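You operate a simulated robot arm through the tools that you are given. There is no shell and no other tool.

The job below is to be done with a simulated robot arm. You get a single attempt, and the scene is never put back.

Task
Glue the teal sheet on the board in the frame and leave it under the weight.
Fine: blue brush and glue pot; brush back, lid on. Set down upright: blue brush. A coat counts when it lies all over at full strength: go over it till it gets no stronger.

The check looks at the end state, three seconds after you hand in, the way a careful person would. Anything else that was tipped, shoved, dropped, spilled or broken makes it a failure. Lids that push on must go on centred and level and be pressed home; caps that screw on are set level and turned clockwise until they are tight. Flat cloth is picked up by pressing the open fingertips on it (5 to 10 N) and closing them slowly along it; thin cloth reads only 2 to 8 mm in the jaws.

Robot
A 6-joint arm with a fingered hand, fixed in place. Base frame: the origin is at the foot of the arm, x ahead of it, y to its left, z up; the work surface is at about z = 0.9. Readings come in m, degrees, newtons and seconds.
With the tool pointing down near the work surface it reaches from about 0.28 to 0.8 m from the base axis. Its first joint turns from -166.0 to 166.0 degrees. Payload 4 kg.
Tool frame: the origin (TCP) lies between the finger pads and is the grasp point; the fingertips stand 0.026 m ahead of it; z points along the fingers, y is the line along which they close. Largest opening 0.132 m; the body of the gripper starts 0.073 m behind the TCP. The gripper is a hand of 5 fingers: y runs from the thumb to the fingers, the wrist lies at [0, 0, -0.239] in the tool frame, and closing takes about 1.5 s.
Orientation is that of the tool frame in the base frame, as a unit quaternion [x, y, z, w]. With the fingers straight down and closing along the base's y, the tool's x points along the base's -x, its y along +y and its z along -z.

Tools
- The arm moves only by the tool nudge_tool. Its argument "commands" is a list of rows, each an object (a shift or turn left out is 0, a gripper value left out holds the last) with "jaw": the finger opening in m, from 0 to 0.132; "delta_pos": the shift along the base's x, y, z in m, a list of three; "delta_rot": the turn, a rotation vector about the base's x, y, z in degrees, a list of three. In form: [{"jaw": jaw, "delta_pos": [dx, dy, dz], "delta_rot": [ax, ay, az]}, ...]. A call has 1 to 20 rows; each row shifts and turns the commanded pose from where the row before left it. Rows are played at 5 a second. More than 0.05 m and 8.6 degrees between two rows, or a gripper value outside its range, and nothing of the call is played. A pose out of reach is approached as far as the arm can. The call stops where the force on the tool passes 60 N (or 10 N more than at its start, if that is more) or the arm is blocked; 0.2 s more then pass. The fingers move at their own pace (about 0.045 m/s each) and stop on an object; they squeeze with about 34 N. The grip force told is the motor's: it shows also when the fingers shut on nothing. Time passes only in rows, and 0.2 s behind the last, so rows that do not move let the fingers close. The reply holds the time, the measured pose of the TCP, the force on the tool along the base axes, the opening and the grip force, in the units named above and with some noise, with the torque about the TCP (base axes, N m) and any sound that the robot's microphone picked up.
- Cameras (640 x 400 px; columns grow to the right, rows downward): "scene" is fixed at [0.0499, 0.4997, 1.4728]; the picture's right is [-0.15, -0.99, 0.00], its down [-0.63, 0.09, -0.77] and it looks along [0.76, -0.11, -0.64] (base axes); focal length 317 px, centre (320, 200). "wrist" rides on the gripper at [0.085, 0.002, -0.097] in the tool frame; the picture's right is [-0.02, 1.00, 0.00], its down [-0.75, -0.02, -0.66] and it looks along [-0.66, -0.01, 0.75] (tool axes); focal length 270 px, centre (320, 200). There is no depth. A picture from a camera that has moved, and an enlarged one, comes with that camera's place and axes in the base frame and with its lens.
- capture(camera): a new picture of that camera. The clock stands still meanwhile.
- grasp_type(shape): the hand has 5 fingers and takes this shape, open, in about a second: jaw (thumb against the fingers, like two jaws); tri (thumb and two fingers); tip (a fingertip pinch); poke (one finger out to press); point (the index stretched); flat (the hand flat); cup (the hand cupped); fist (a fist). The gripper value then closes the fingers along that shape, each until it touches; the sizes above hold for jaw. It gives what a move gives, with no picture.
- inspect(camera, box): a new picture of the part [left, top, right, bottom] of that camera's present view, enlarged. The clock stands still meanwhile.
- close_job(): hands the job in; it is judged then, once.

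Nothing tells you positions but the pictures and the camera data. Unless the task says otherwise, let go and move clear before handing in.

The tools are called after "Emit:" as a command line: name --argument value ..., lists and objects as JSON in quotes. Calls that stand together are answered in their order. nudge_tool: Moves the arm, as the interface text tells. Its arguments: {"type":"object","properties":{"commands":{"type":"array","items":{"type":"object","properties":{"jaw":{"type":"number"},"delta_pos":{"type":"array","items":{"type":"number"}},"delta_rot":{"type":"array","items":{"type":"number"}}}}}},"required":["commands"]} The other tools are called the same way: grasp_type (shape) gives the hand a shape; capture (camera) takes a picture; inspect (camera, box) takes an enlarged picture of a part of a camera's view; close_job () hands the job in.

At the start:

```text
clock: 0.0
tcp_pos: [0.4302, 0.1669, 1.2516]
tool_rot: [0.0, 1.0, 0.0, 0.0]
ft_force: [-0.6, -0.5, 0.2]
moment: [-0.01, -0.01, 0.02]
opening: 0.1318
grasp_force: 0.0
shape: jaw
```

scene: 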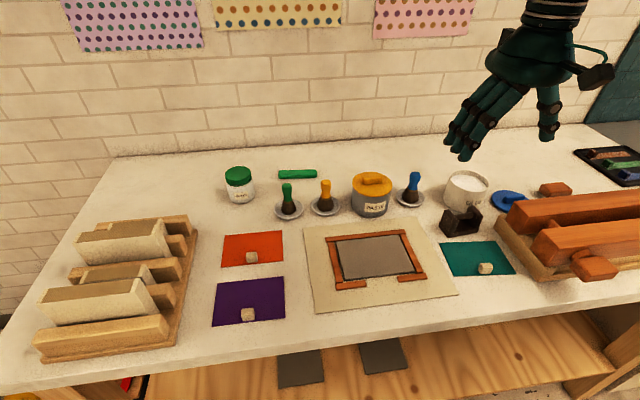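
wrist: 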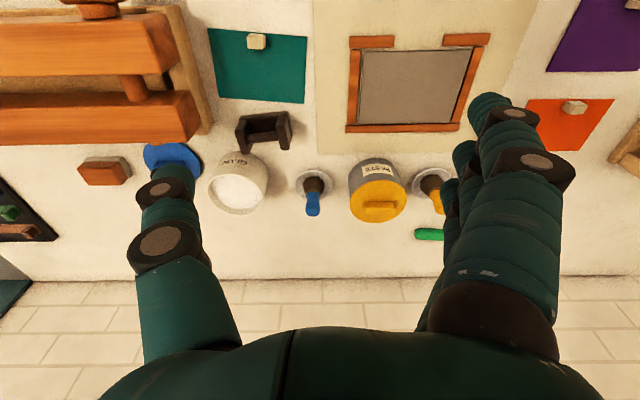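

I see a bench with a frame holding a grey board, coloured sheets with little knobs, brushes on dishes, a paste pot with a yellow lid, an open glue pot with a blue lid beside it, and large weights left and right. I'll look closer before moving.

Emit:
inspect --camera "scene" --box '[200, 150, 360, 250]'

Emit:
inspect --camera "scene" --box '[340, 150, 540, 275]'

Emit:
inspect --camera "scene" --box '[290, 210, 530, 360]'

Emit:
inspect --camera "scene" --box '[440, 130, 640, 300]'

Emit:
inspect --camera "wrist" --box '[120, 20, 520, 270]'

Emit:
inspect --camera "scene" --box '[20, 190, 320, 390]'

```text
4.00 times, centred on (280, 200) of scene
camera zoom: at [0.0499, 0.4997, 1.4728], right [-0.15, -0.99, 0.0], down [-0.63, 0.09, -0.77], along [0.76, -0.11, -0.64], focal length 1267 px, centre (480, 200)
```

zoom: 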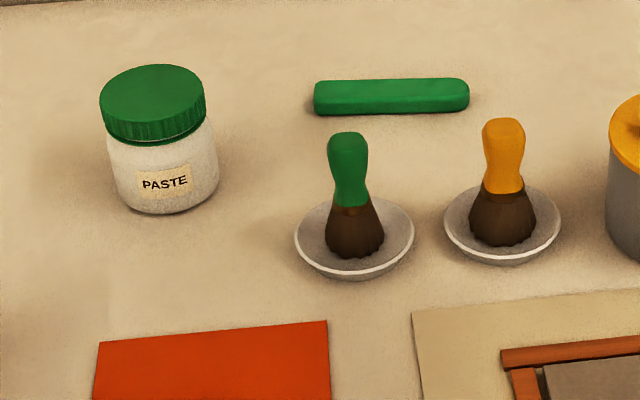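

```text
3.20 times, centred on (440, 212) of scene
camera zoom: at [0.0499, 0.4997, 1.4728], right [-0.15, -0.99, 0.0], down [-0.63, 0.09, -0.77], along [0.76, -0.11, -0.64], focal length 1013 px, centre (-64, 160)
```

zoom: 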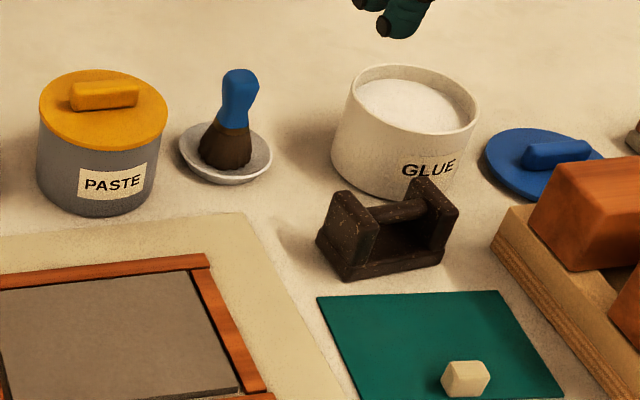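

```text
2.67 times, centred on (410, 285) of scene
camera zoom: at [0.0499, 0.4997, 1.4728], right [-0.15, -0.99, 0.0], down [-0.63, 0.09, -0.77], along [0.76, -0.11, -0.64], focal length 844 px, centre (80, -27)
```

zoom: 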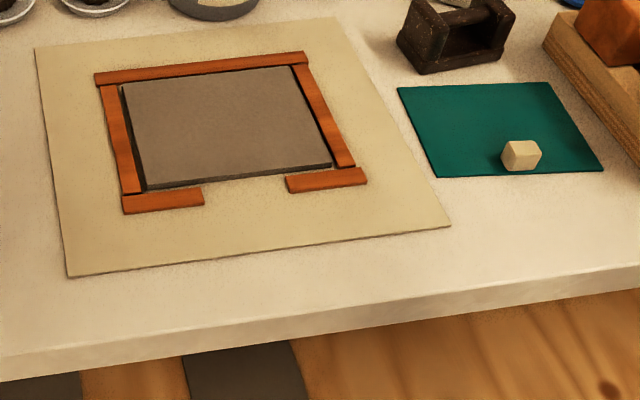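

```text
2.35 times, centred on (540, 215) of scene
camera zoom: at [0.0499, 0.4997, 1.4728], right [-0.15, -0.99, 0.0], down [-0.63, 0.09, -0.77], along [0.76, -0.11, -0.64], focal length 745 px, centre (-198, 165)
```

zoom: 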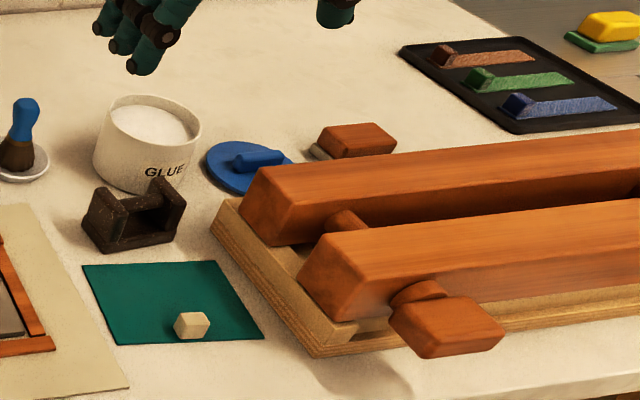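

```text
1.60 times, centred on (320, 145) of wrist
camera zoom: at [0.3461, 0.1706, 1.3488], right [0.02, 1.0, 0.0], down [0.75, -0.02, 0.66], along [0.66, -0.01, -0.75], focal length 432 px, centre (320, 288)
```

zoom: 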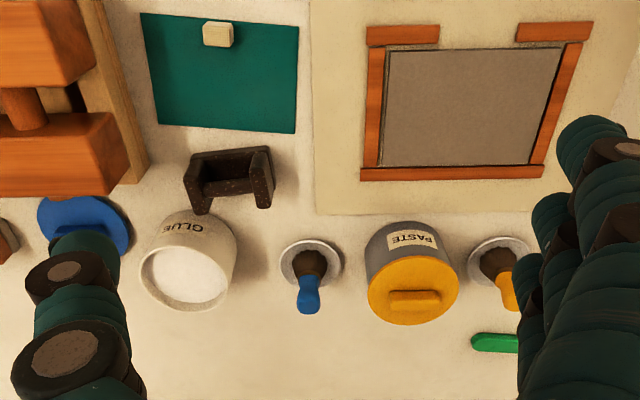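

```text
2.00 times, centred on (170, 290) of scene
camera zoom: at [0.0499, 0.4997, 1.4728], right [-0.15, -0.99, 0.0], down [-0.63, 0.09, -0.77], along [0.76, -0.11, -0.64], focal length 633 px, centre (620, 20)
```

zoom: 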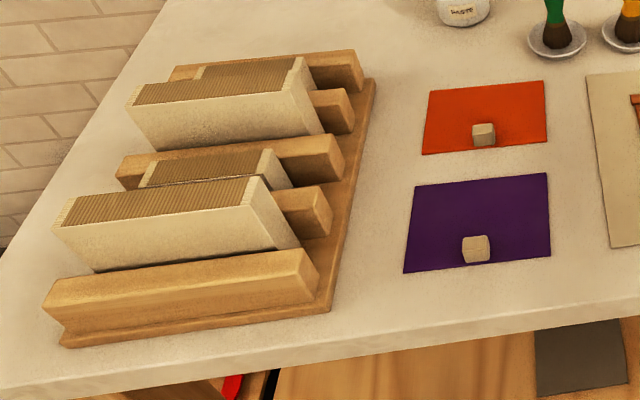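

The dark iron block with the crossbar is probably the weight. The blue brush stands on its dish near x 0.69, y 0.15, and the glue pot is to its right with its blue lid lying beside it. I'll move above the brush and look again.

Emit:
nudge_tool --commands '[{"jaw": 0.07, "delta_pos": [0.042, -0.003, -0.015]}, {"delta_pos": [0.042, -0.003, -0.015]}, {"delta_pos": [0.042, -0.003, -0.015]}, {"delta_pos": [0.042, -0.003, -0.015]}, {"delta_pos": [0.042, -0.003, -0.015]}, {"delta_pos": [0.02, -0.002, -0.015]}, {}]'

Emit:
capture --camera "wrist"

Emit:
capture --camera "scene"

```text
clock: 1.6
tcp_pos: [0.6614, 0.1526, 1.1622]
tool_rot: [-0.001, 1.0, 0.0, 0.0]
ft_force: [0.5, 0.2, 0.2]
moment: [0.01, 0.03, 0.02]
opening: 0.0705
grasp_force: 0.0
shape: jaw
```

```text
taken
camera wrist: at [0.5762, 0.1535, 1.2588], right [0.02, 1.0, 0.0], down [0.75, -0.01, 0.66], along [0.66, -0.01, -0.75], focal length 270 px, centre (320, 200)
```

wrist: 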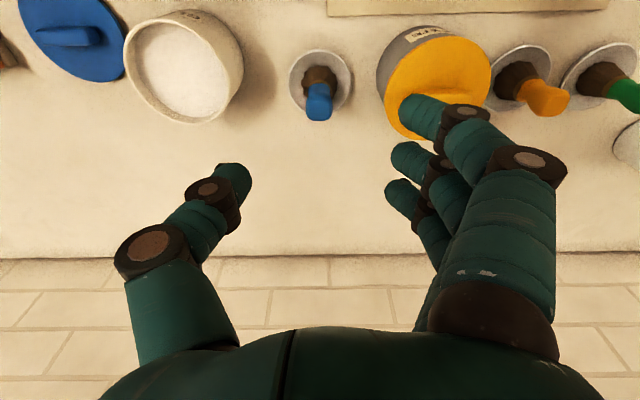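

```text
taken
```

scene: 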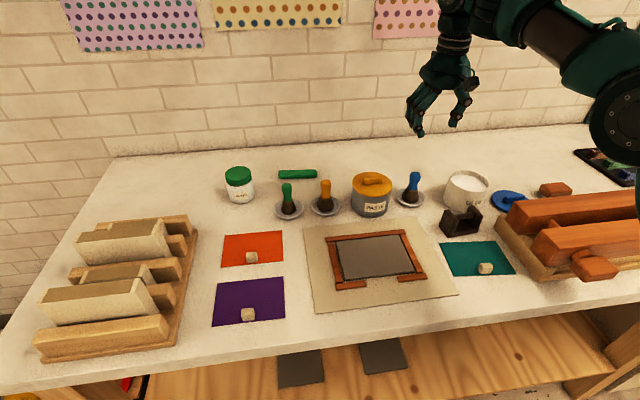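

The brush handle tops out near z 0.99 at about (0.688, 0.151), and the paste pot is too close on its left for closing along y. I'll turn the hand so it closes along x and then check how it lines up.

Emit:
nudge_tool --commands '[{"jaw": 0.06, "delta_pos": [0.0, 0, 0], "delta_rot": [0, 0, -8.2]}, {"delta_rot": [0, 0, -8.2]}, {"delta_rot": [0, 0, -8.2]}, {"delta_rot": [0, 0, -8.2]}, {"delta_rot": [0, 0, -8.2]}, {"delta_rot": [0, 0, -8.2]}, {"delta_rot": [0, 0, -8.2]}, {"delta_rot": [0, 0, -8.2]}, {"delta_rot": [0, 0, -8.2]}, {"delta_rot": [0, 0, -8.2]}, {"delta_rot": [0, 0, -8.0], "delta_pos": [0.027, 0, 0]}, {"delta_pos": [0, 0, -0.03]}, {}]'

Emit:
capture --camera "wrist"

Emit:
capture --camera "scene"

```text
clock: 4.4
tcp_pos: [0.6875, 0.1529, 1.1328]
tool_rot: [0.707, 0.707, 0.0, 0.0]
ft_force: [0.2, -0.7, 0.3]
moment: [0.01, 0.02, 0.0]
opening: 0.0612
grasp_force: 0.0
shape: jaw
```

```text
taken
camera wrist: at [0.6898, 0.2369, 1.2297], right [1.0, -0.02, 0.0], down [-0.02, -0.75, 0.66], along [-0.01, -0.66, -0.75], focal length 270 px, centre (320, 200)
```

wrist: 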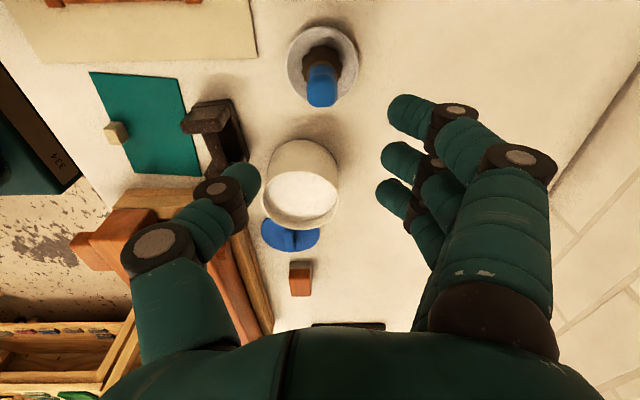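

```text
taken
```

scene: 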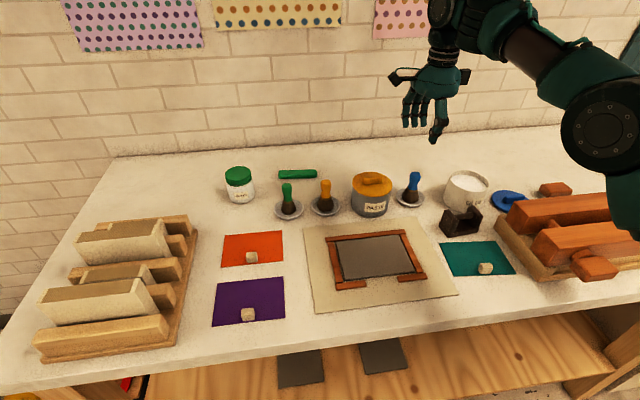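

The hand now closes along x, centred within a few millimetres of the brush at about (0.690, 0.150). I'll come partway down and check.

Emit:
nudge_tool --commands '[{"delta_pos": [0.0025, -0.0025, -0.04]}, {"delta_pos": [0, 0, -0.04]}, {"delta_pos": [0, 0, -0.03]}, {}]'

Emit:
capture --camera "wrist"

Emit:
inspect --camera "scene" --box '[340, 120, 500, 220]'

```text
clock: 5.4
tcp_pos: [0.69, 0.1485, 1.0218]
tool_rot: [0.708, 0.706, 0.0, 0.001]
ft_force: [1.0, -0.1, 0.9]
moment: [-0.01, 0.01, -0.04]
opening: 0.0609
grasp_force: 0.0
shape: jaw
```

```text
taken
camera wrist: at [0.6913, 0.2331, 1.1189], right [1.0, -0.02, 0.0], down [-0.02, -0.75, 0.66], along [-0.01, -0.66, -0.75], focal length 270 px, centre (320, 200)
```

wrist: 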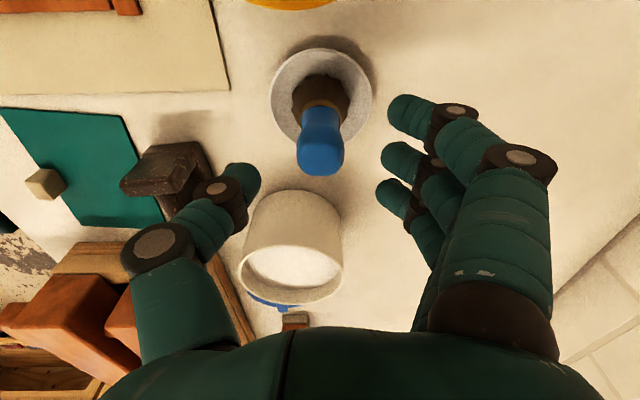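

```text
4.00 times, centred on (420, 170) of scene
camera zoom: at [0.0499, 0.4997, 1.4728], right [-0.15, -0.99, 0.0], down [-0.63, 0.09, -0.77], along [0.76, -0.11, -0.64], focal length 1267 px, centre (-80, 320)
```

zoom: 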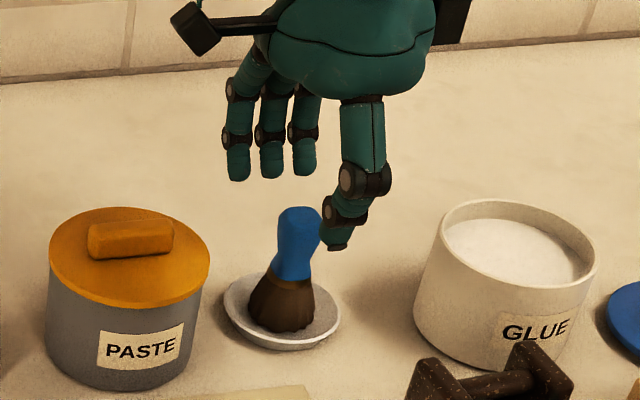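

The brush sits centred between the thumb and fingers. I'll go down around the handle and close.

Emit:
nudge_tool --commands '[{"delta_pos": [0, 0.0005, -0.025]}, {"delta_pos": [0, 0, -0.025]}, {}, {"jaw": 0.03}, {"jaw": 0.015}, {"jaw": 0.005}, {"jaw": 0.0}, {}, {}, {}]'

Emit:
capture --camera "wrist"

Emit:
inspect --camera "scene" --box '[340, 120, 500, 220]'

```text
clock: 7.6
tcp_pos: [0.6901, 0.1508, 0.9729]
tool_rot: [0.707, 0.707, 0.001, 0.0]
ft_force: [-1.7, 0.4, 8.0]
moment: [-0.04, 0.0, 0.0]
opening: 0.0123
grasp_force: 33.7
shape: jaw
```

```text
taken
camera wrist: at [0.6918, 0.2338, 1.0702], right [1.0, -0.02, 0.0], down [-0.02, -0.75, 0.66], along [-0.01, -0.66, -0.75], focal length 270 px, centre (320, 200)
```

wrist: 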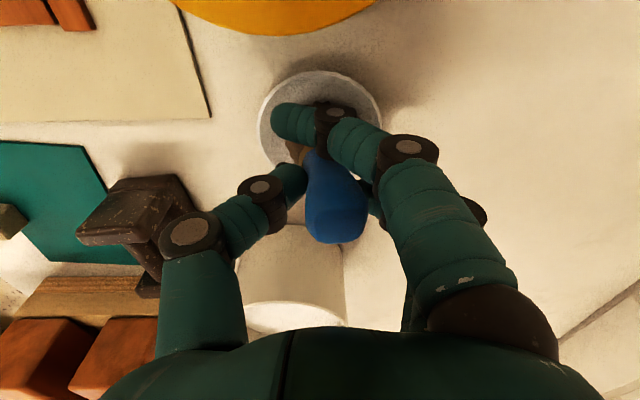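

```text
4.00 times, centred on (420, 170) of scene
camera zoom: at [0.0499, 0.4997, 1.4728], right [-0.15, -0.99, 0.0], down [-0.63, 0.09, -0.77], along [0.76, -0.11, -0.64], focal length 1267 px, centre (-80, 320)
```

zoom: 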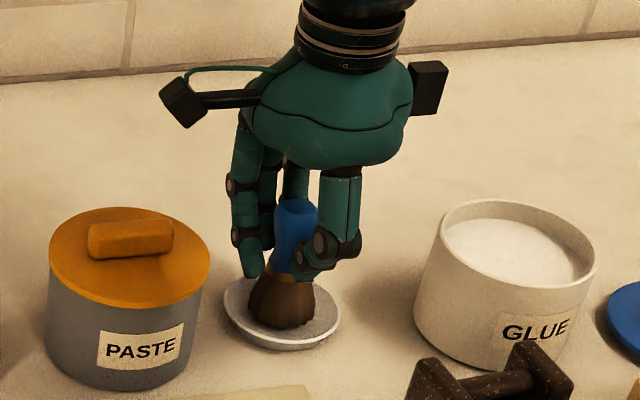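

The jaws hold the handle waist at about 12 mm. I'll lift the brush straight up out of the dish and check the grip.

Emit:
nudge_tool --commands '[{"delta_pos": [0, 0, 0.01]}, {"delta_pos": [0, 0, 0.02]}, {"delta_pos": [0, 0, 0.04]}, {"delta_pos": [0, 0, 0.04]}, {"delta_pos": [0, 0, 0.02]}, {}]'

Emit:
capture --camera "wrist"

Emit:
inspect --camera "scene" --box '[340, 120, 500, 220]'

```text
clock: 9.0
tcp_pos: [0.6908, 0.1488, 1.1021]
tool_rot: [0.706, 0.708, 0.0, -0.001]
ft_force: [1.1, 0.3, -0.5]
moment: [0.01, -0.01, -0.02]
opening: 0.0115
grasp_force: 34.0
shape: jaw
```

```text
taken
camera wrist: at [0.6919, 0.2345, 1.1994], right [1.0, -0.02, 0.0], down [-0.01, -0.75, 0.66], along [-0.01, -0.66, -0.75], focal length 270 px, centre (320, 200)
```

wrist: 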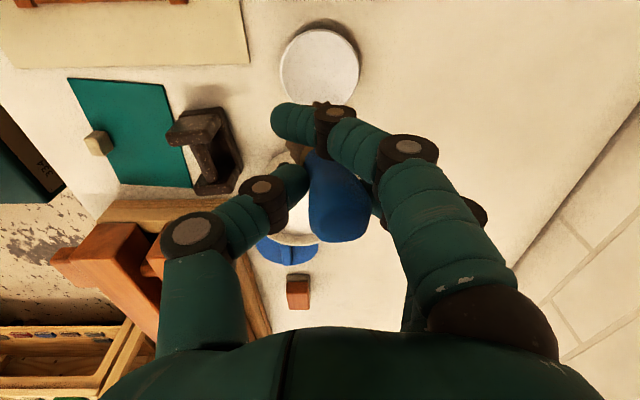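

```text
4.00 times, centred on (420, 170) of scene
camera zoom: at [0.0499, 0.4997, 1.4728], right [-0.15, -0.99, 0.0], down [-0.63, 0.09, -0.77], along [0.76, -0.11, -0.64], focal length 1267 px, centre (-80, 320)
```

zoom: 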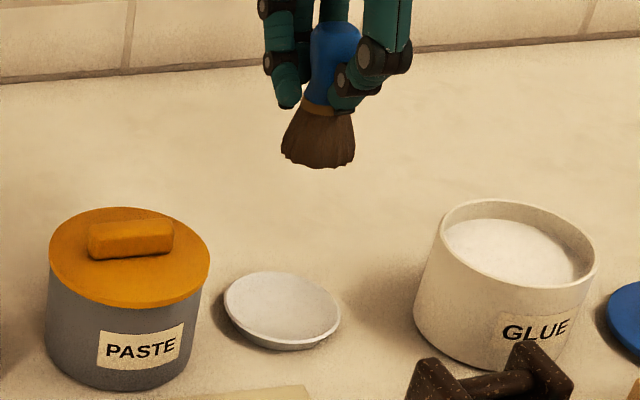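

The brush is held upright with its bristles about 4 cm wide. I'll carry it past the glue pot so the wrist camera can see the pot from above.

Emit:
nudge_tool --commands '[{"delta_pos": [-0.01, -0.045, 0.01]}, {"delta_pos": [-0.01, -0.045, 0.0]}, {"delta_pos": [-0.01, -0.045, 0.0]}, {"delta_pos": [0, -0.035, 0]}, {}]'

Emit:
capture --camera "wrist"

Emit:
inspect --camera "scene" --box '[400, 110, 560, 210]'

```text
clock: 10.2
tcp_pos: [0.6589, -0.0219, 1.1101]
tool_rot: [0.707, 0.707, 0.0, 0.0]
ft_force: [0.0, 0.0, -0.3]
moment: [0.02, -0.01, 0.0]
opening: 0.0116
grasp_force: 34.2
shape: jaw
```

```text
taken
camera wrist: at [0.6615, 0.0629, 1.208], right [1.0, -0.02, 0.0], down [-0.01, -0.75, 0.66], along [-0.01, -0.66, -0.75], focal length 270 px, centre (320, 200)
```

wrist: 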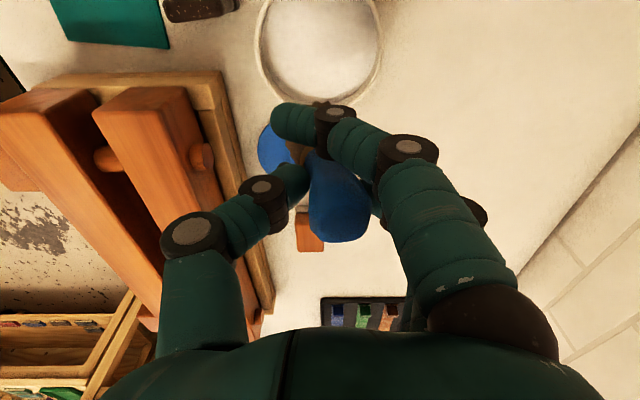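

```text
4.00 times, centred on (480, 160) of scene
camera zoom: at [0.0499, 0.4997, 1.4728], right [-0.15, -0.99, 0.0], down [-0.63, 0.09, -0.77], along [0.76, -0.11, -0.64], focal length 1267 px, centre (-320, 360)
```

zoom: 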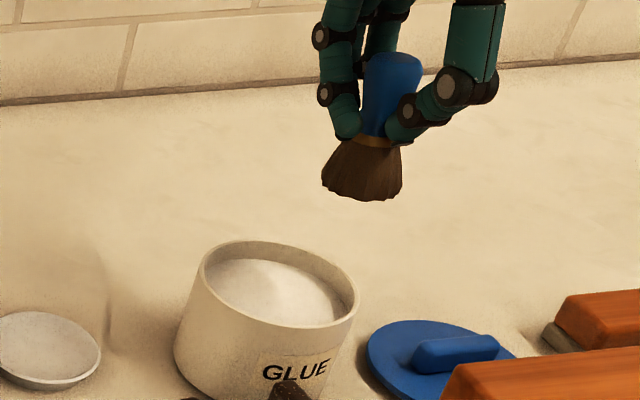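

The glue pot's rim centre is about (0.660, 0.013) at z 0.97, with glue about 1.5 cm below the rim. I'll centre the brush over it and dip the bristle ends.

Emit:
nudge_tool --commands '[{"delta_pos": [0.001, 0.034, 0.0]}, {}, {"delta_pos": [0, 0, -0.03]}, {"delta_pos": [0, 0, -0.03]}, {"delta_pos": [0, 0, -0.02]}, {"delta_pos": [0, 0, -0.01]}, {}]'

Emit:
inspect --camera "scene" --box '[400, 110, 560, 210]'

Emit:
capture --camera "wrist"

```text
clock: 12.0
tcp_pos: [0.6627, 0.0126, 1.0262]
tool_rot: [0.707, 0.707, 0.004, 0.005]
ft_force: [-1.9, -0.2, 13.1]
moment: [-0.03, -0.18, 0.01]
opening: 0.014
grasp_force: 34.2
shape: jaw
stopped in row 7: the force on the tool passed its limit at 61 N (the readings are from after the stop); the commanded pose is now the measured one
```

```text
4.00 times, centred on (480, 160) of scene
camera zoom: at [0.0499, 0.4997, 1.4728], right [-0.15, -0.99, 0.0], down [-0.63, 0.09, -0.77], along [0.76, -0.11, -0.64], focal length 1267 px, centre (-320, 360)
```

zoom: 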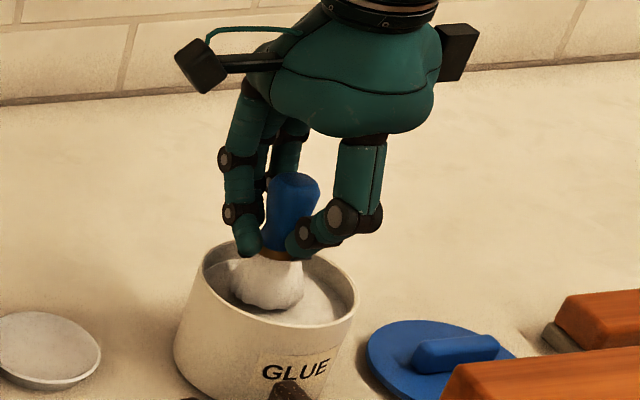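

```text
taken
camera wrist: at [0.6636, 0.0975, 1.1247], right [1.0, -0.02, 0.01], down [-0.02, -0.75, 0.66], along [0.0, -0.66, -0.75], focal length 270 px, centre (320, 200)
```

wrist: 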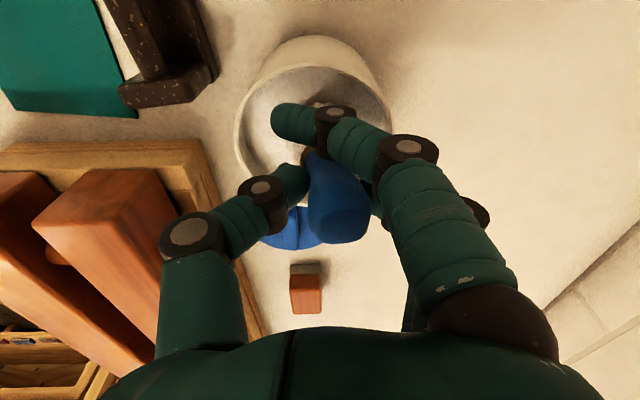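

The bristles met resistance near TCP z 1.03 and have turned white, so the brush is loaded. I'll lift straight up and check the brush and the pot.

Emit:
nudge_tool --commands '[{"delta_pos": [0, 0, 0.005]}, {"delta_pos": [0, 0, 0.01]}, {}, {"delta_pos": [0, 0, 0.03]}, {"delta_pos": [0, 0, 0.03]}, {}, {}]'

Emit:
inspect --camera "scene" --box '[400, 110, 560, 210]'

Emit:
capture --camera "wrist"

```text
clock: 13.6
tcp_pos: [0.6636, 0.0129, 1.0991]
tool_rot: [0.708, 0.707, 0.003, 0.004]
ft_force: [-0.2, 0.4, -0.7]
moment: [-0.01, 0.04, -0.02]
opening: 0.013
grasp_force: 34.2
shape: jaw
```

```text
4.00 times, centred on (480, 160) of scene
camera zoom: at [0.0499, 0.4997, 1.4728], right [-0.15, -0.99, 0.0], down [-0.63, 0.09, -0.77], along [0.76, -0.11, -0.64], focal length 1267 px, centre (-320, 360)
```

zoom: 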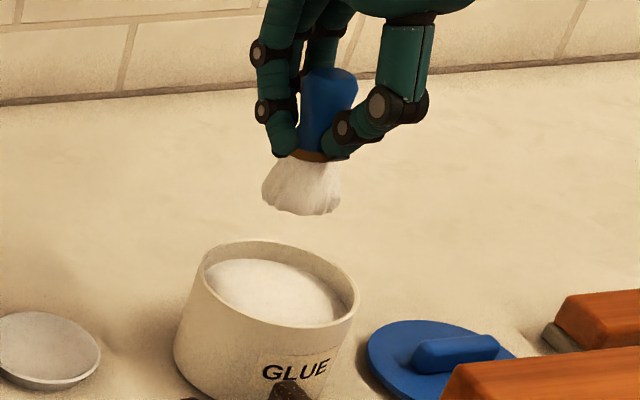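

```text
taken
camera wrist: at [0.664, 0.0979, 1.1977], right [1.0, -0.02, 0.01], down [-0.02, -0.75, 0.66], along [-0.01, -0.66, -0.75], focal length 270 px, centre (320, 200)
```

wrist: 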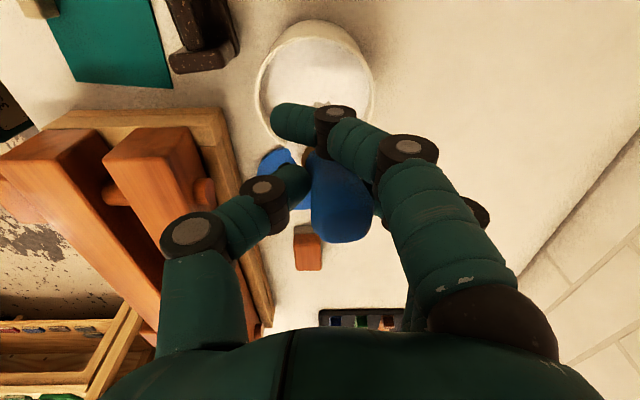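

The bristles are fully white and the pot has not moved. I'll level the hand by half a degree and carry the brush over to the board.

Emit:
nudge_tool --commands '[{"delta_pos": [-0.02, 0.037, 0.01], "delta_rot": [0.1, 0.55, 0]}, {"delta_pos": [-0.02, 0.037, 0]}, {"delta_pos": [-0.02, 0.037, 0]}, {"delta_pos": [-0.02, 0.037, 0]}, {"delta_pos": [-0.02, 0.037, 0]}, {"delta_pos": [-0.02, 0.037, 0]}, {"delta_pos": [-0.02, 0.037, 0]}, {}, {"delta_pos": [0, 0, -0.04]}, {}]'

Emit:
capture --camera "wrist"

Emit:
inspect --camera "scene" --box '[260, 160, 500, 310]'

```text
clock: 15.8
tcp_pos: [0.5241, 0.2725, 1.0719]
tool_rot: [0.707, 0.707, 0.001, -0.002]
ft_force: [-0.1, 0.1, -1.2]
moment: [0.01, 0.01, -0.01]
opening: 0.0127
grasp_force: 33.5
shape: jaw
```

```text
taken
camera wrist: at [0.5245, 0.357, 1.1693], right [1.0, -0.02, 0.0], down [-0.01, -0.75, 0.66], along [-0.01, -0.66, -0.75], focal length 270 px, centre (320, 200)
```

wrist: 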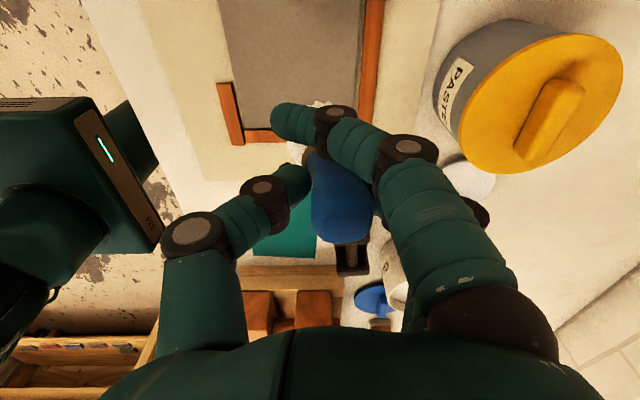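

```text
2.67 times, centred on (380, 235) of scene
camera zoom: at [0.0499, 0.4997, 1.4728], right [-0.15, -0.99, 0.0], down [-0.63, 0.09, -0.77], along [0.76, -0.11, -0.64], focal length 844 px, centre (160, 107)
```

zoom: 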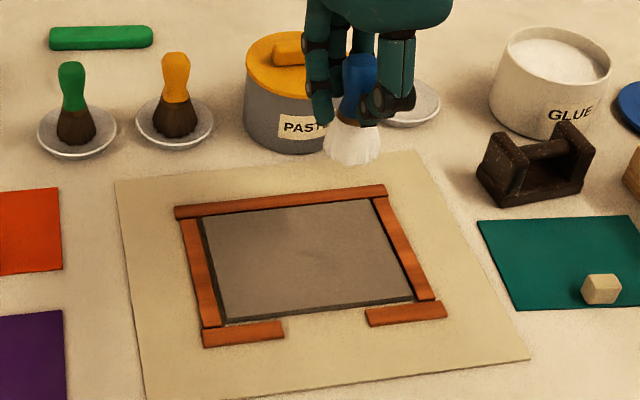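

The board spans roughly x 0.447–0.562 and y 0.230–0.389, and the brush is clean over its right half. I'll move to the board's middle and lower gently to find contact.

Emit:
nudge_tool --commands '[{"delta_pos": [-0.019, 0.037, -0.03]}, {"delta_pos": [0, 0, -0.04]}, {"delta_pos": [0, 0, -0.015]}, {"delta_pos": [0, 0, -0.005]}, {}]'

Emit:
inspect --camera "scene" --box '[260, 160, 500, 310]'

```text
refused: row 1 steps farther than a row can; nothing moved
```

```text
2.67 times, centred on (380, 235) of scene
camera zoom: at [0.0499, 0.4997, 1.4728], right [-0.15, -0.99, 0.0], down [-0.63, 0.09, -0.77], along [0.76, -0.11, -0.64], focal length 844 px, centre (160, 107)
```

zoom: 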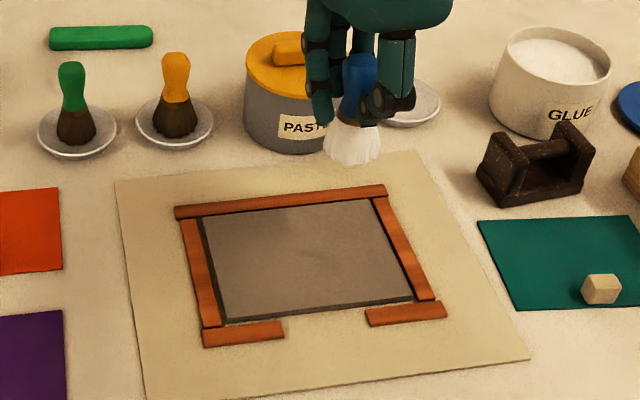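

That row was refused because it was too long, and nothing moved. I'll repeat the move over the board's middle in shorter steps.

Emit:
nudge_tool --commands '[{"delta_pos": [-0.019, 0.037, 0]}, {"delta_pos": [0, 0, -0.03]}, {"delta_pos": [0, 0, -0.04]}, {"delta_pos": [0, 0, -0.015]}, {"delta_pos": [0, 0, -0.007]}, {}]'

Emit:
inspect --camera "scene" --box '[260, 160, 500, 310]'

```text
clock: 17.2
tcp_pos: [0.5045, 0.3077, 0.9794]
tool_rot: [0.707, 0.707, 0.001, -0.001]
ft_force: [-1.2, -0.3, 10.8]
moment: [-0.04, -0.19, 0.0]
opening: 0.0128
grasp_force: 33.9
shape: jaw
```

```text
2.67 times, centred on (380, 235) of scene
camera zoom: at [0.0499, 0.4997, 1.4728], right [-0.15, -0.99, 0.0], down [-0.63, 0.09, -0.77], along [0.76, -0.11, -0.64], focal length 844 px, centre (160, 107)
```

zoom: 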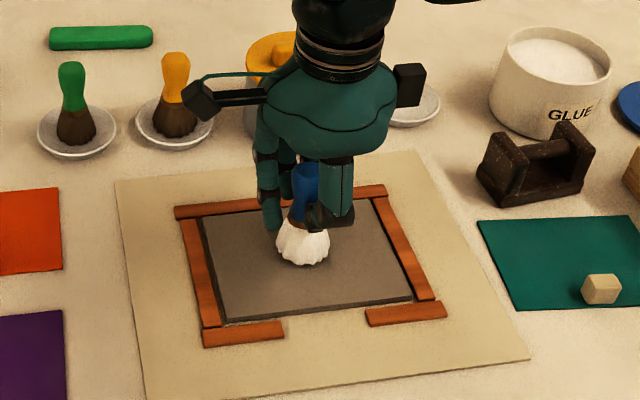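

The bristles touch the board at TCP z 0.979 with about 11 N. I'll ease up slightly and make a test sweep along the middle lane.

Emit:
nudge_tool --commands '[{"delta_pos": [0, -0.015, 0.001]}, {"delta_pos": [0, -0.02, 0]}, {"delta_pos": [0, -0.02, 0]}, {"delta_pos": [0, 0.02, 0]}, {"delta_pos": [0, 0.025, 0]}, {"delta_pos": [0, 0.025, 0]}, {"delta_pos": [0, 0.025, 0]}, {"delta_pos": [0, 0.02, 0]}, {}]'

Emit:
inspect --camera "scene" --box '[260, 160, 500, 310]'

Emit:
capture --camera "wrist"

```text
clock: 19.2
tcp_pos: [0.5038, 0.3674, 0.979]
tool_rot: [0.707, 0.707, 0.0, -0.001]
ft_force: [-1.5, -4.2, 11.5]
moment: [-0.15, -0.22, -0.06]
opening: 0.013
grasp_force: 34.5
shape: jaw
```

```text
2.67 times, centred on (380, 235) of scene
camera zoom: at [0.0499, 0.4997, 1.4728], right [-0.15, -0.99, 0.0], down [-0.63, 0.09, -0.77], along [0.76, -0.11, -0.64], focal length 844 px, centre (160, 107)
```

zoom: 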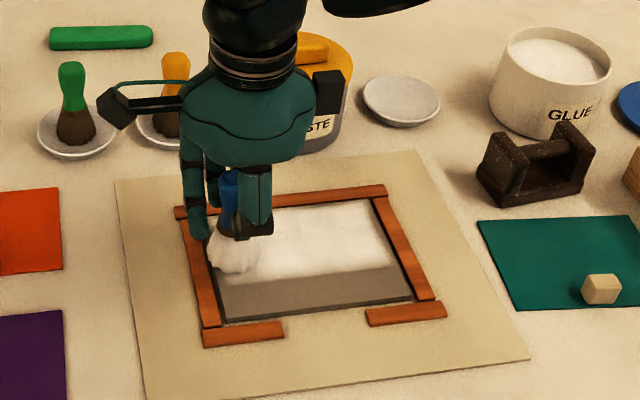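

```text
taken
camera wrist: at [0.5056, 0.4536, 1.0775], right [1.0, -0.02, 0.0], down [-0.01, -0.75, 0.66], along [-0.01, -0.66, -0.75], focal length 270 px, centre (320, 200)
```

wrist: 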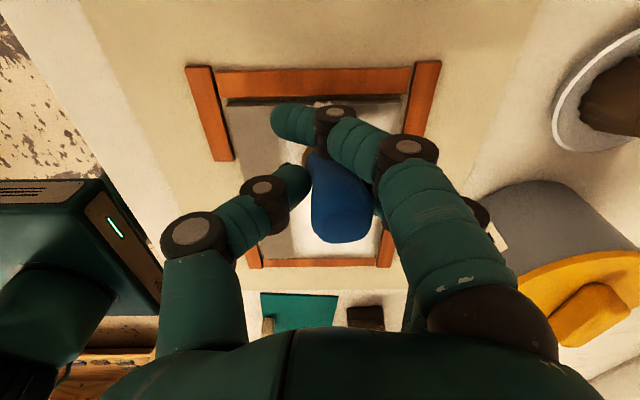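

The sweep leaves a strong white band over the far half of the board. I'll sweep the near half next, then lift away and look.

Emit:
nudge_tool --commands '[{"delta_pos": [-0.018, 0, 0]}, {"delta_pos": [-0.018, 0, 0]}, {"delta_pos": [0, -0.025, 0]}, {"delta_pos": [0, -0.025, 0]}, {"delta_pos": [0, -0.025, 0]}, {"delta_pos": [0, -0.025, 0]}, {"delta_pos": [0, -0.015, 0]}, {"delta_pos": [0.018, 0, 0]}, {"delta_pos": [0, 0.025, 0]}, {"delta_pos": [0, 0.025, 0]}, {"delta_pos": [0, 0.025, 0]}, {"delta_pos": [0, 0.025, 0]}, {"delta_pos": [0, 0.015, 0]}, {"delta_pos": [0, 0, 0.03]}, {"delta_pos": [0, 0, 0.04]}, {"delta_pos": [0, 0, 0.02]}, {}]'

Emit:
inspect --camera "scene" --box '[260, 160, 500, 310]'

Emit:
capture --camera "wrist"

```text
clock: 22.8
tcp_pos: [0.4867, 0.3684, 1.0685]
tool_rot: [0.707, 0.707, 0.0, -0.002]
ft_force: [0.4, 0.7, -0.6]
moment: [0.03, -0.02, 0.02]
opening: 0.0125
grasp_force: 33.9
shape: jaw
```

```text
2.67 times, centred on (380, 235) of scene
camera zoom: at [0.0499, 0.4997, 1.4728], right [-0.15, -0.99, 0.0], down [-0.63, 0.09, -0.77], along [0.76, -0.11, -0.64], focal length 844 px, centre (160, 107)
```

zoom: 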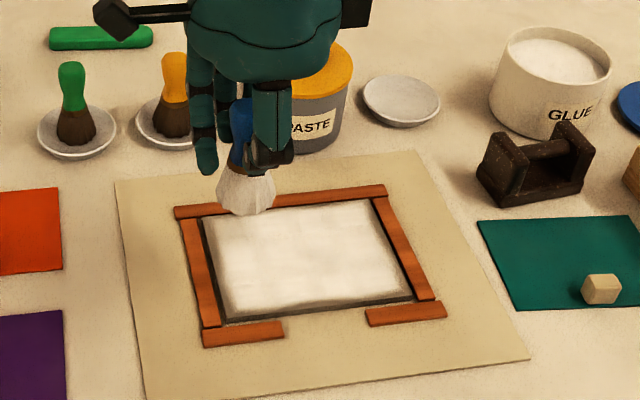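

```text
taken
camera wrist: at [0.4878, 0.453, 1.1665], right [1.0, -0.02, 0.0], down [-0.01, -0.75, 0.66], along [-0.01, -0.66, -0.75], focal length 270 px, centre (320, 200)
```

wrist: 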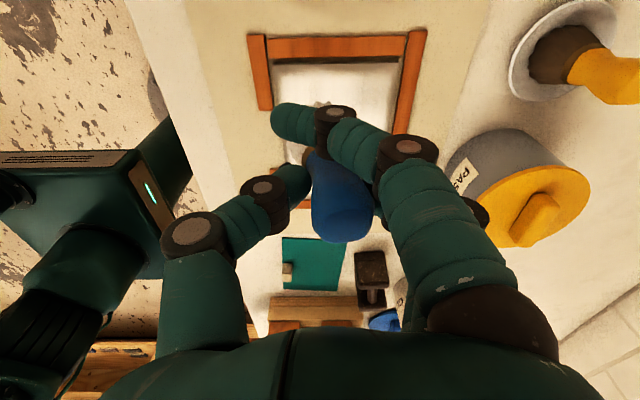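

Most of the board is white now, thinner at the edges. I'll zoom in to judge coverage.

Emit:
inspect --camera "scene" --box '[320, 225, 430, 294]'

Emit:
inspect --camera "wrist" --box '[240, 20, 440, 145]'

```text
5.80 times, centred on (375, 260) of scene
camera zoom: at [0.0499, 0.4997, 1.4728], right [-0.15, -0.99, 0.0], down [-0.63, 0.09, -0.77], along [0.76, -0.11, -0.64], focal length 1836 px, centre (1, -145)
```

zoom: 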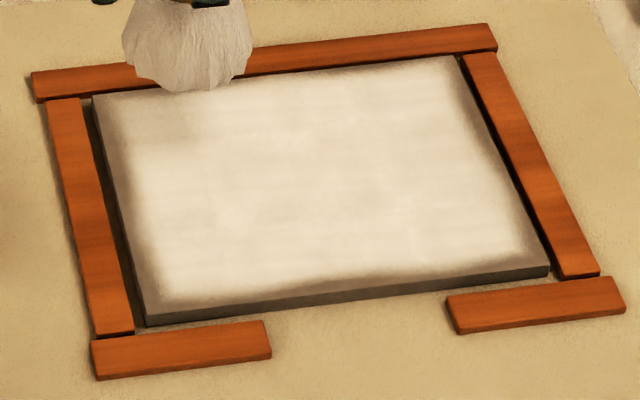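

```text
3.20 times, centred on (340, 82) of wrist
camera zoom: at [0.4878, 0.453, 1.1665], right [1.0, -0.02, 0.0], down [-0.01, -0.75, 0.66], along [-0.01, -0.66, -0.75], focal length 865 px, centre (256, 576)
```

zoom: 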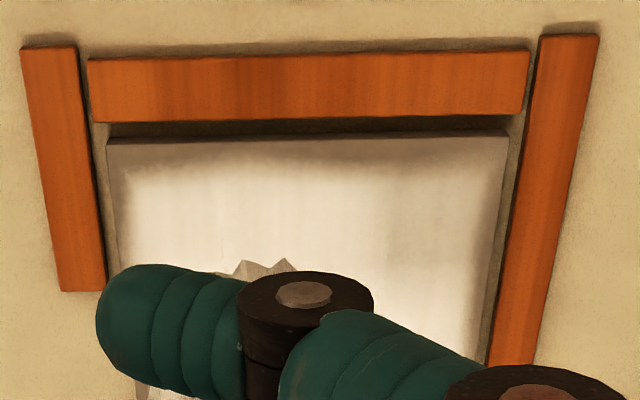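

The coat is strong in the middle, with about a centimetre of thin margin on each edge. I'll use what's left on the brush to run round the edges with a gentle touch, watching the side forces.

Emit:
nudge_tool --commands '[{"delta_pos": [-0.024, 0.005, -0.03]}, {"delta_pos": [-0.002, 0, -0.04]}, {"delta_pos": [0, 0, -0.018]}, {}, {"delta_pos": [0, -0.02, 0]}, {"delta_pos": [0, -0.025, 0]}, {"delta_pos": [0, -0.025, 0]}, {"delta_pos": [0, -0.025, 0]}, {"delta_pos": [0, -0.025, 0]}, {"delta_pos": [0, -0.01, 0]}, {}]'

Emit:
inspect --camera "scene" --box '[320, 205, 450, 294]'

```text
clock: 25.2
tcp_pos: [0.4601, 0.2433, 0.9813]
tool_rot: [0.707, 0.707, 0.0, -0.001]
ft_force: [-1.4, 0.0, 0.3]
moment: [-0.03, 0.02, -0.01]
opening: 0.0123
grasp_force: 34.3
shape: jaw
```

```text
4.49 times, centred on (385, 250) of scene
camera zoom: at [0.0499, 0.4997, 1.4728], right [-0.15, -0.99, 0.0], down [-0.63, 0.09, -0.77], along [0.76, -0.11, -0.64], focal length 1423 px, centre (28, -22)
```

zoom: 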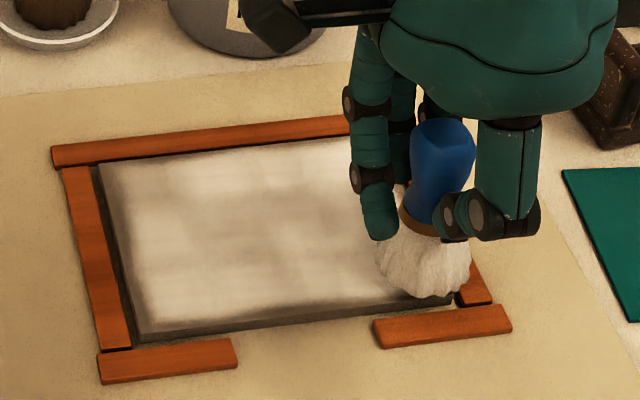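

The brush was only hovering there with no force on it. I'll lower it about 2.5 mm and run the loop round the edges.

Emit:
nudge_tool --commands '[{"delta_pos": [0, 0, -0.003]}, {"delta_pos": [0.022, 0, 0]}, {"delta_pos": [0.022, 0, 0]}, {"delta_pos": [0.02, 0, 0]}, {"delta_pos": [0, 0.025, 0]}, {"delta_pos": [0, 0.025, 0]}, {"delta_pos": [0, 0.025, 0]}, {"delta_pos": [0, 0.025, 0]}, {"delta_pos": [0, 0.025, 0]}, {"delta_pos": [0, 0.006, 0]}, {}]'

Emit:
inspect --camera "scene" --box '[320, 205, 450, 294]'

```text
clock: 27.6
tcp_pos: [0.5226, 0.3764, 0.9795]
tool_rot: [0.706, 0.708, 0.001, -0.002]
ft_force: [-0.3, -1.5, 32.4]
moment: [-0.09, -0.71, -0.06]
opening: 0.0137
grasp_force: 34.1
shape: jaw
```

```text
4.49 times, centred on (385, 250) of scene
camera zoom: at [0.0499, 0.4997, 1.4728], right [-0.15, -0.99, 0.0], down [-0.63, 0.09, -0.77], along [0.76, -0.11, -0.64], focal length 1423 px, centre (28, -22)
```

zoom: 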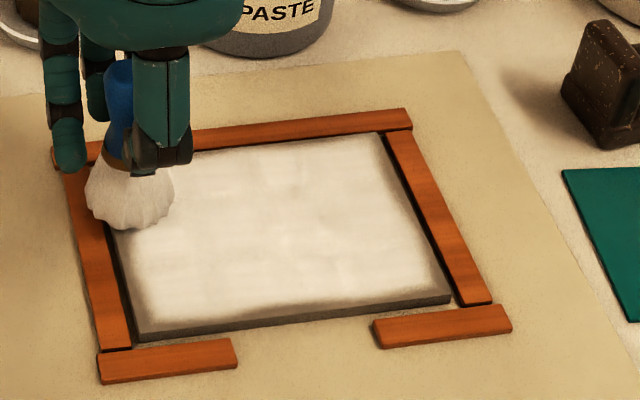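

The force rose to 32 N at the far-left corner, so I'll lift off. Then I'll go back to the pot to reload the brush.

Emit:
nudge_tool --commands '[{"delta_pos": [0, 0, 0.02]}, {"delta_pos": [0, 0, 0.04]}, {"delta_pos": [0, 0, 0.04]}, {"delta_pos": [0, 0, 0.02]}, {"delta_pos": [0.0154, -0.0404, 0]}, {"delta_pos": [0.0154, -0.0404, 0]}, {"delta_pos": [0.0154, -0.0404, 0]}, {"delta_pos": [0.0154, -0.0404, 0]}, {"delta_pos": [0.0154, -0.0404, 0]}, {"delta_pos": [0.0154, -0.0404, 0]}, {"delta_pos": [0.0154, -0.0404, 0]}, {"delta_pos": [0.0154, -0.0404, 0]}, {"delta_pos": [0.0154, -0.0404, 0]}, {}]'

Emit:
capture --camera "scene"

Emit:
inspect --camera "scene" --box '[320, 225, 430, 294]'

Emit:
inspect --camera "scene" --box '[400, 90, 560, 210]'

```text
clock: 30.6
tcp_pos: [0.6622, 0.0094, 1.0997]
tool_rot: [0.707, 0.708, 0.0, -0.001]
ft_force: [-0.6, -0.1, -0.4]
moment: [-0.02, -0.02, 0.01]
opening: 0.0125
grasp_force: 33.9
shape: jaw
```

```text
taken
```

scene: 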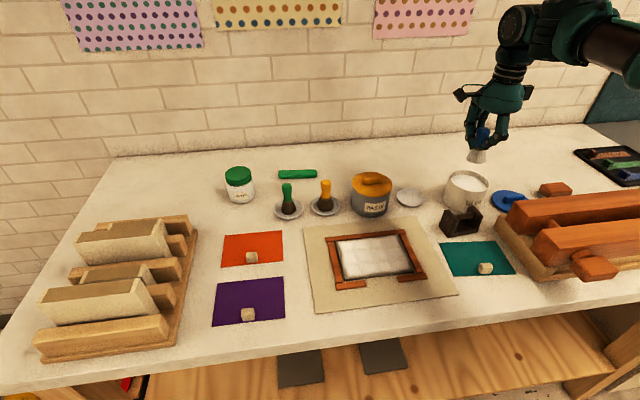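

```text
5.80 times, centred on (375, 260) of scene
camera zoom: at [0.0499, 0.4997, 1.4728], right [-0.15, -0.99, 0.0], down [-0.63, 0.09, -0.77], along [0.76, -0.11, -0.64], focal length 1836 px, centre (1, -145)
```

zoom: 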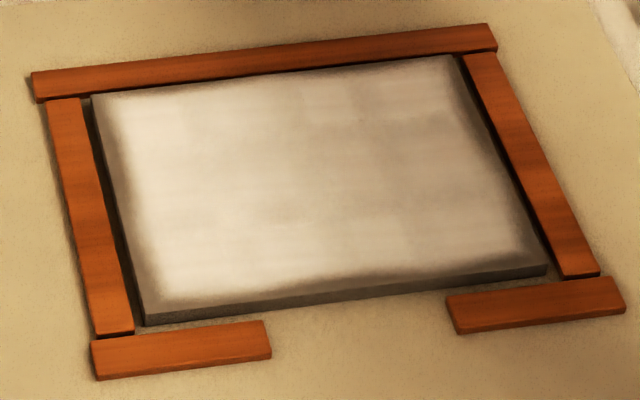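

```text
3.33 times, centred on (480, 150) of scene
camera zoom: at [0.0499, 0.4997, 1.4728], right [-0.15, -0.99, 0.0], down [-0.63, 0.09, -0.77], along [0.76, -0.11, -0.64], focal length 1056 px, centre (-213, 367)
```

zoom: 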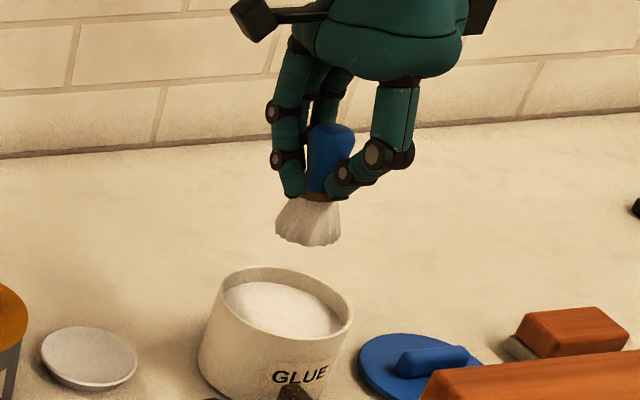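

The middle is well coated, the margins are still thin, and the brush is running low. I'll dip again, touching the glue more gently this time.

Emit:
nudge_tool --commands '[{"delta_pos": [-0.004, 0.003, -0.03]}, {"delta_pos": [0, 0, -0.03]}, {}, {"delta_pos": [0, 0, -0.006]}, {"delta_pos": [0, 0, -0.003]}, {}]'

Emit:
inspect --camera "scene" --box '[400, 90, 560, 210]'

```text
clock: 32.0
tcp_pos: [0.6582, 0.0133, 1.0305]
tool_rot: [0.707, 0.707, -0.001, -0.002]
ft_force: [0.2, 0.4, -0.4]
moment: [0.05, -0.01, 0.01]
opening: 0.0123
grasp_force: 33.5
shape: jaw
```

```text
3.33 times, centred on (480, 150) of scene
camera zoom: at [0.0499, 0.4997, 1.4728], right [-0.15, -0.99, 0.0], down [-0.63, 0.09, -0.77], along [0.76, -0.11, -0.64], focal length 1056 px, centre (-213, 367)
```

zoom: 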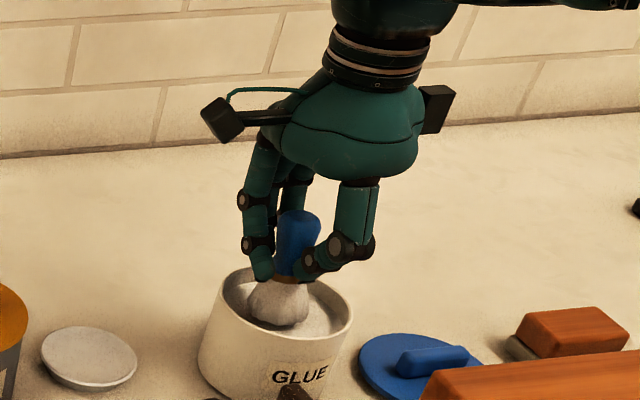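

There's no contact yet at TCP z 1.030. I'll keep lowering in 2 mm steps.

Emit:
nudge_tool --commands '[{"delta_pos": [0, 0, -0.002]}, {"delta_pos": [0, 0, -0.002]}, {}]'

Emit:
inspect --camera "scene" --box '[420, 140, 520, 210]'

```text
clock: 32.8
tcp_pos: [0.6582, 0.0143, 1.0269]
tool_rot: [0.707, 0.707, 0.001, 0.0]
ft_force: [-1.6, 0.3, 25.5]
moment: [-0.05, -0.4, -0.04]
opening: 0.0126
grasp_force: 34.2
shape: jaw
```

```text
5.71 times, centred on (470, 175) of scene
camera zoom: at [0.0499, 0.4997, 1.4728], right [-0.15, -0.99, 0.0], down [-0.63, 0.09, -0.77], along [0.76, -0.11, -0.64], focal length 1809 px, centre (-537, 343)
```

zoom: 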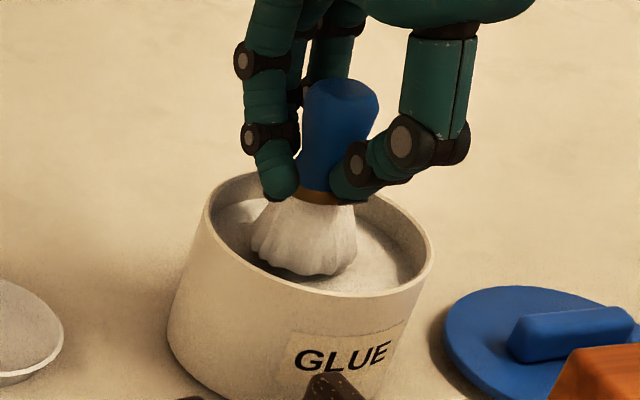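

The brush is loaded again, and contact is offset about 16 mm toward +x, which suggests it leans in the grip. I'll lift clear and check the lean.

Emit:
nudge_tool --commands '[{"delta_pos": [0, 0, 0.01]}, {"delta_pos": [0, 0, 0.03]}, {"delta_pos": [0, 0, 0.04]}, {}]'

Emit:
inspect --camera "wrist" --box '[220, 80, 420, 260]'

Emit:
inspect --camera "scene" --box '[430, 100, 530, 180]'

```text
clock: 33.8
tcp_pos: [0.6583, 0.0135, 1.1073]
tool_rot: [0.707, 0.708, 0.001, -0.002]
ft_force: [0.7, -0.4, -0.3]
moment: [-0.01, -0.02, -0.03]
opening: 0.0124
grasp_force: 33.6
shape: jaw
```

```text
2.22 times, centred on (320, 170) of wrist
camera zoom: at [0.6602, 0.0981, 1.2042], right [1.0, -0.02, 0.0], down [-0.01, -0.75, 0.66], along [-0.02, -0.66, -0.75], focal length 601 px, centre (320, 267)
```

zoom: 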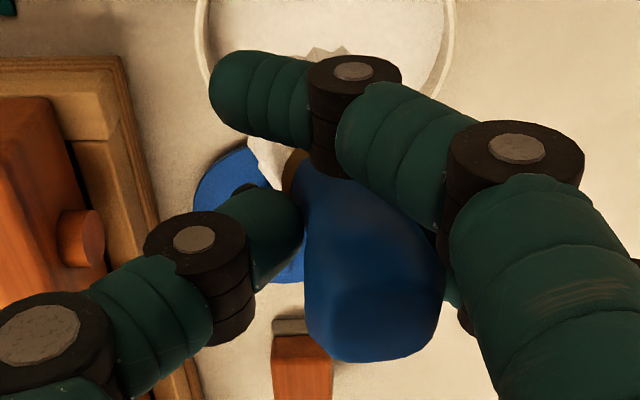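

```text
5.00 times, centred on (480, 140) of scene
camera zoom: at [0.0499, 0.4997, 1.4728], right [-0.15, -0.99, 0.0], down [-0.63, 0.09, -0.77], along [0.76, -0.11, -0.64], focal length 1583 px, centre (-480, 500)
```

zoom: 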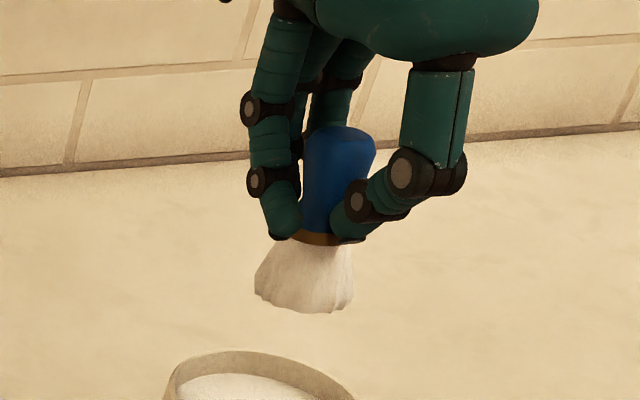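

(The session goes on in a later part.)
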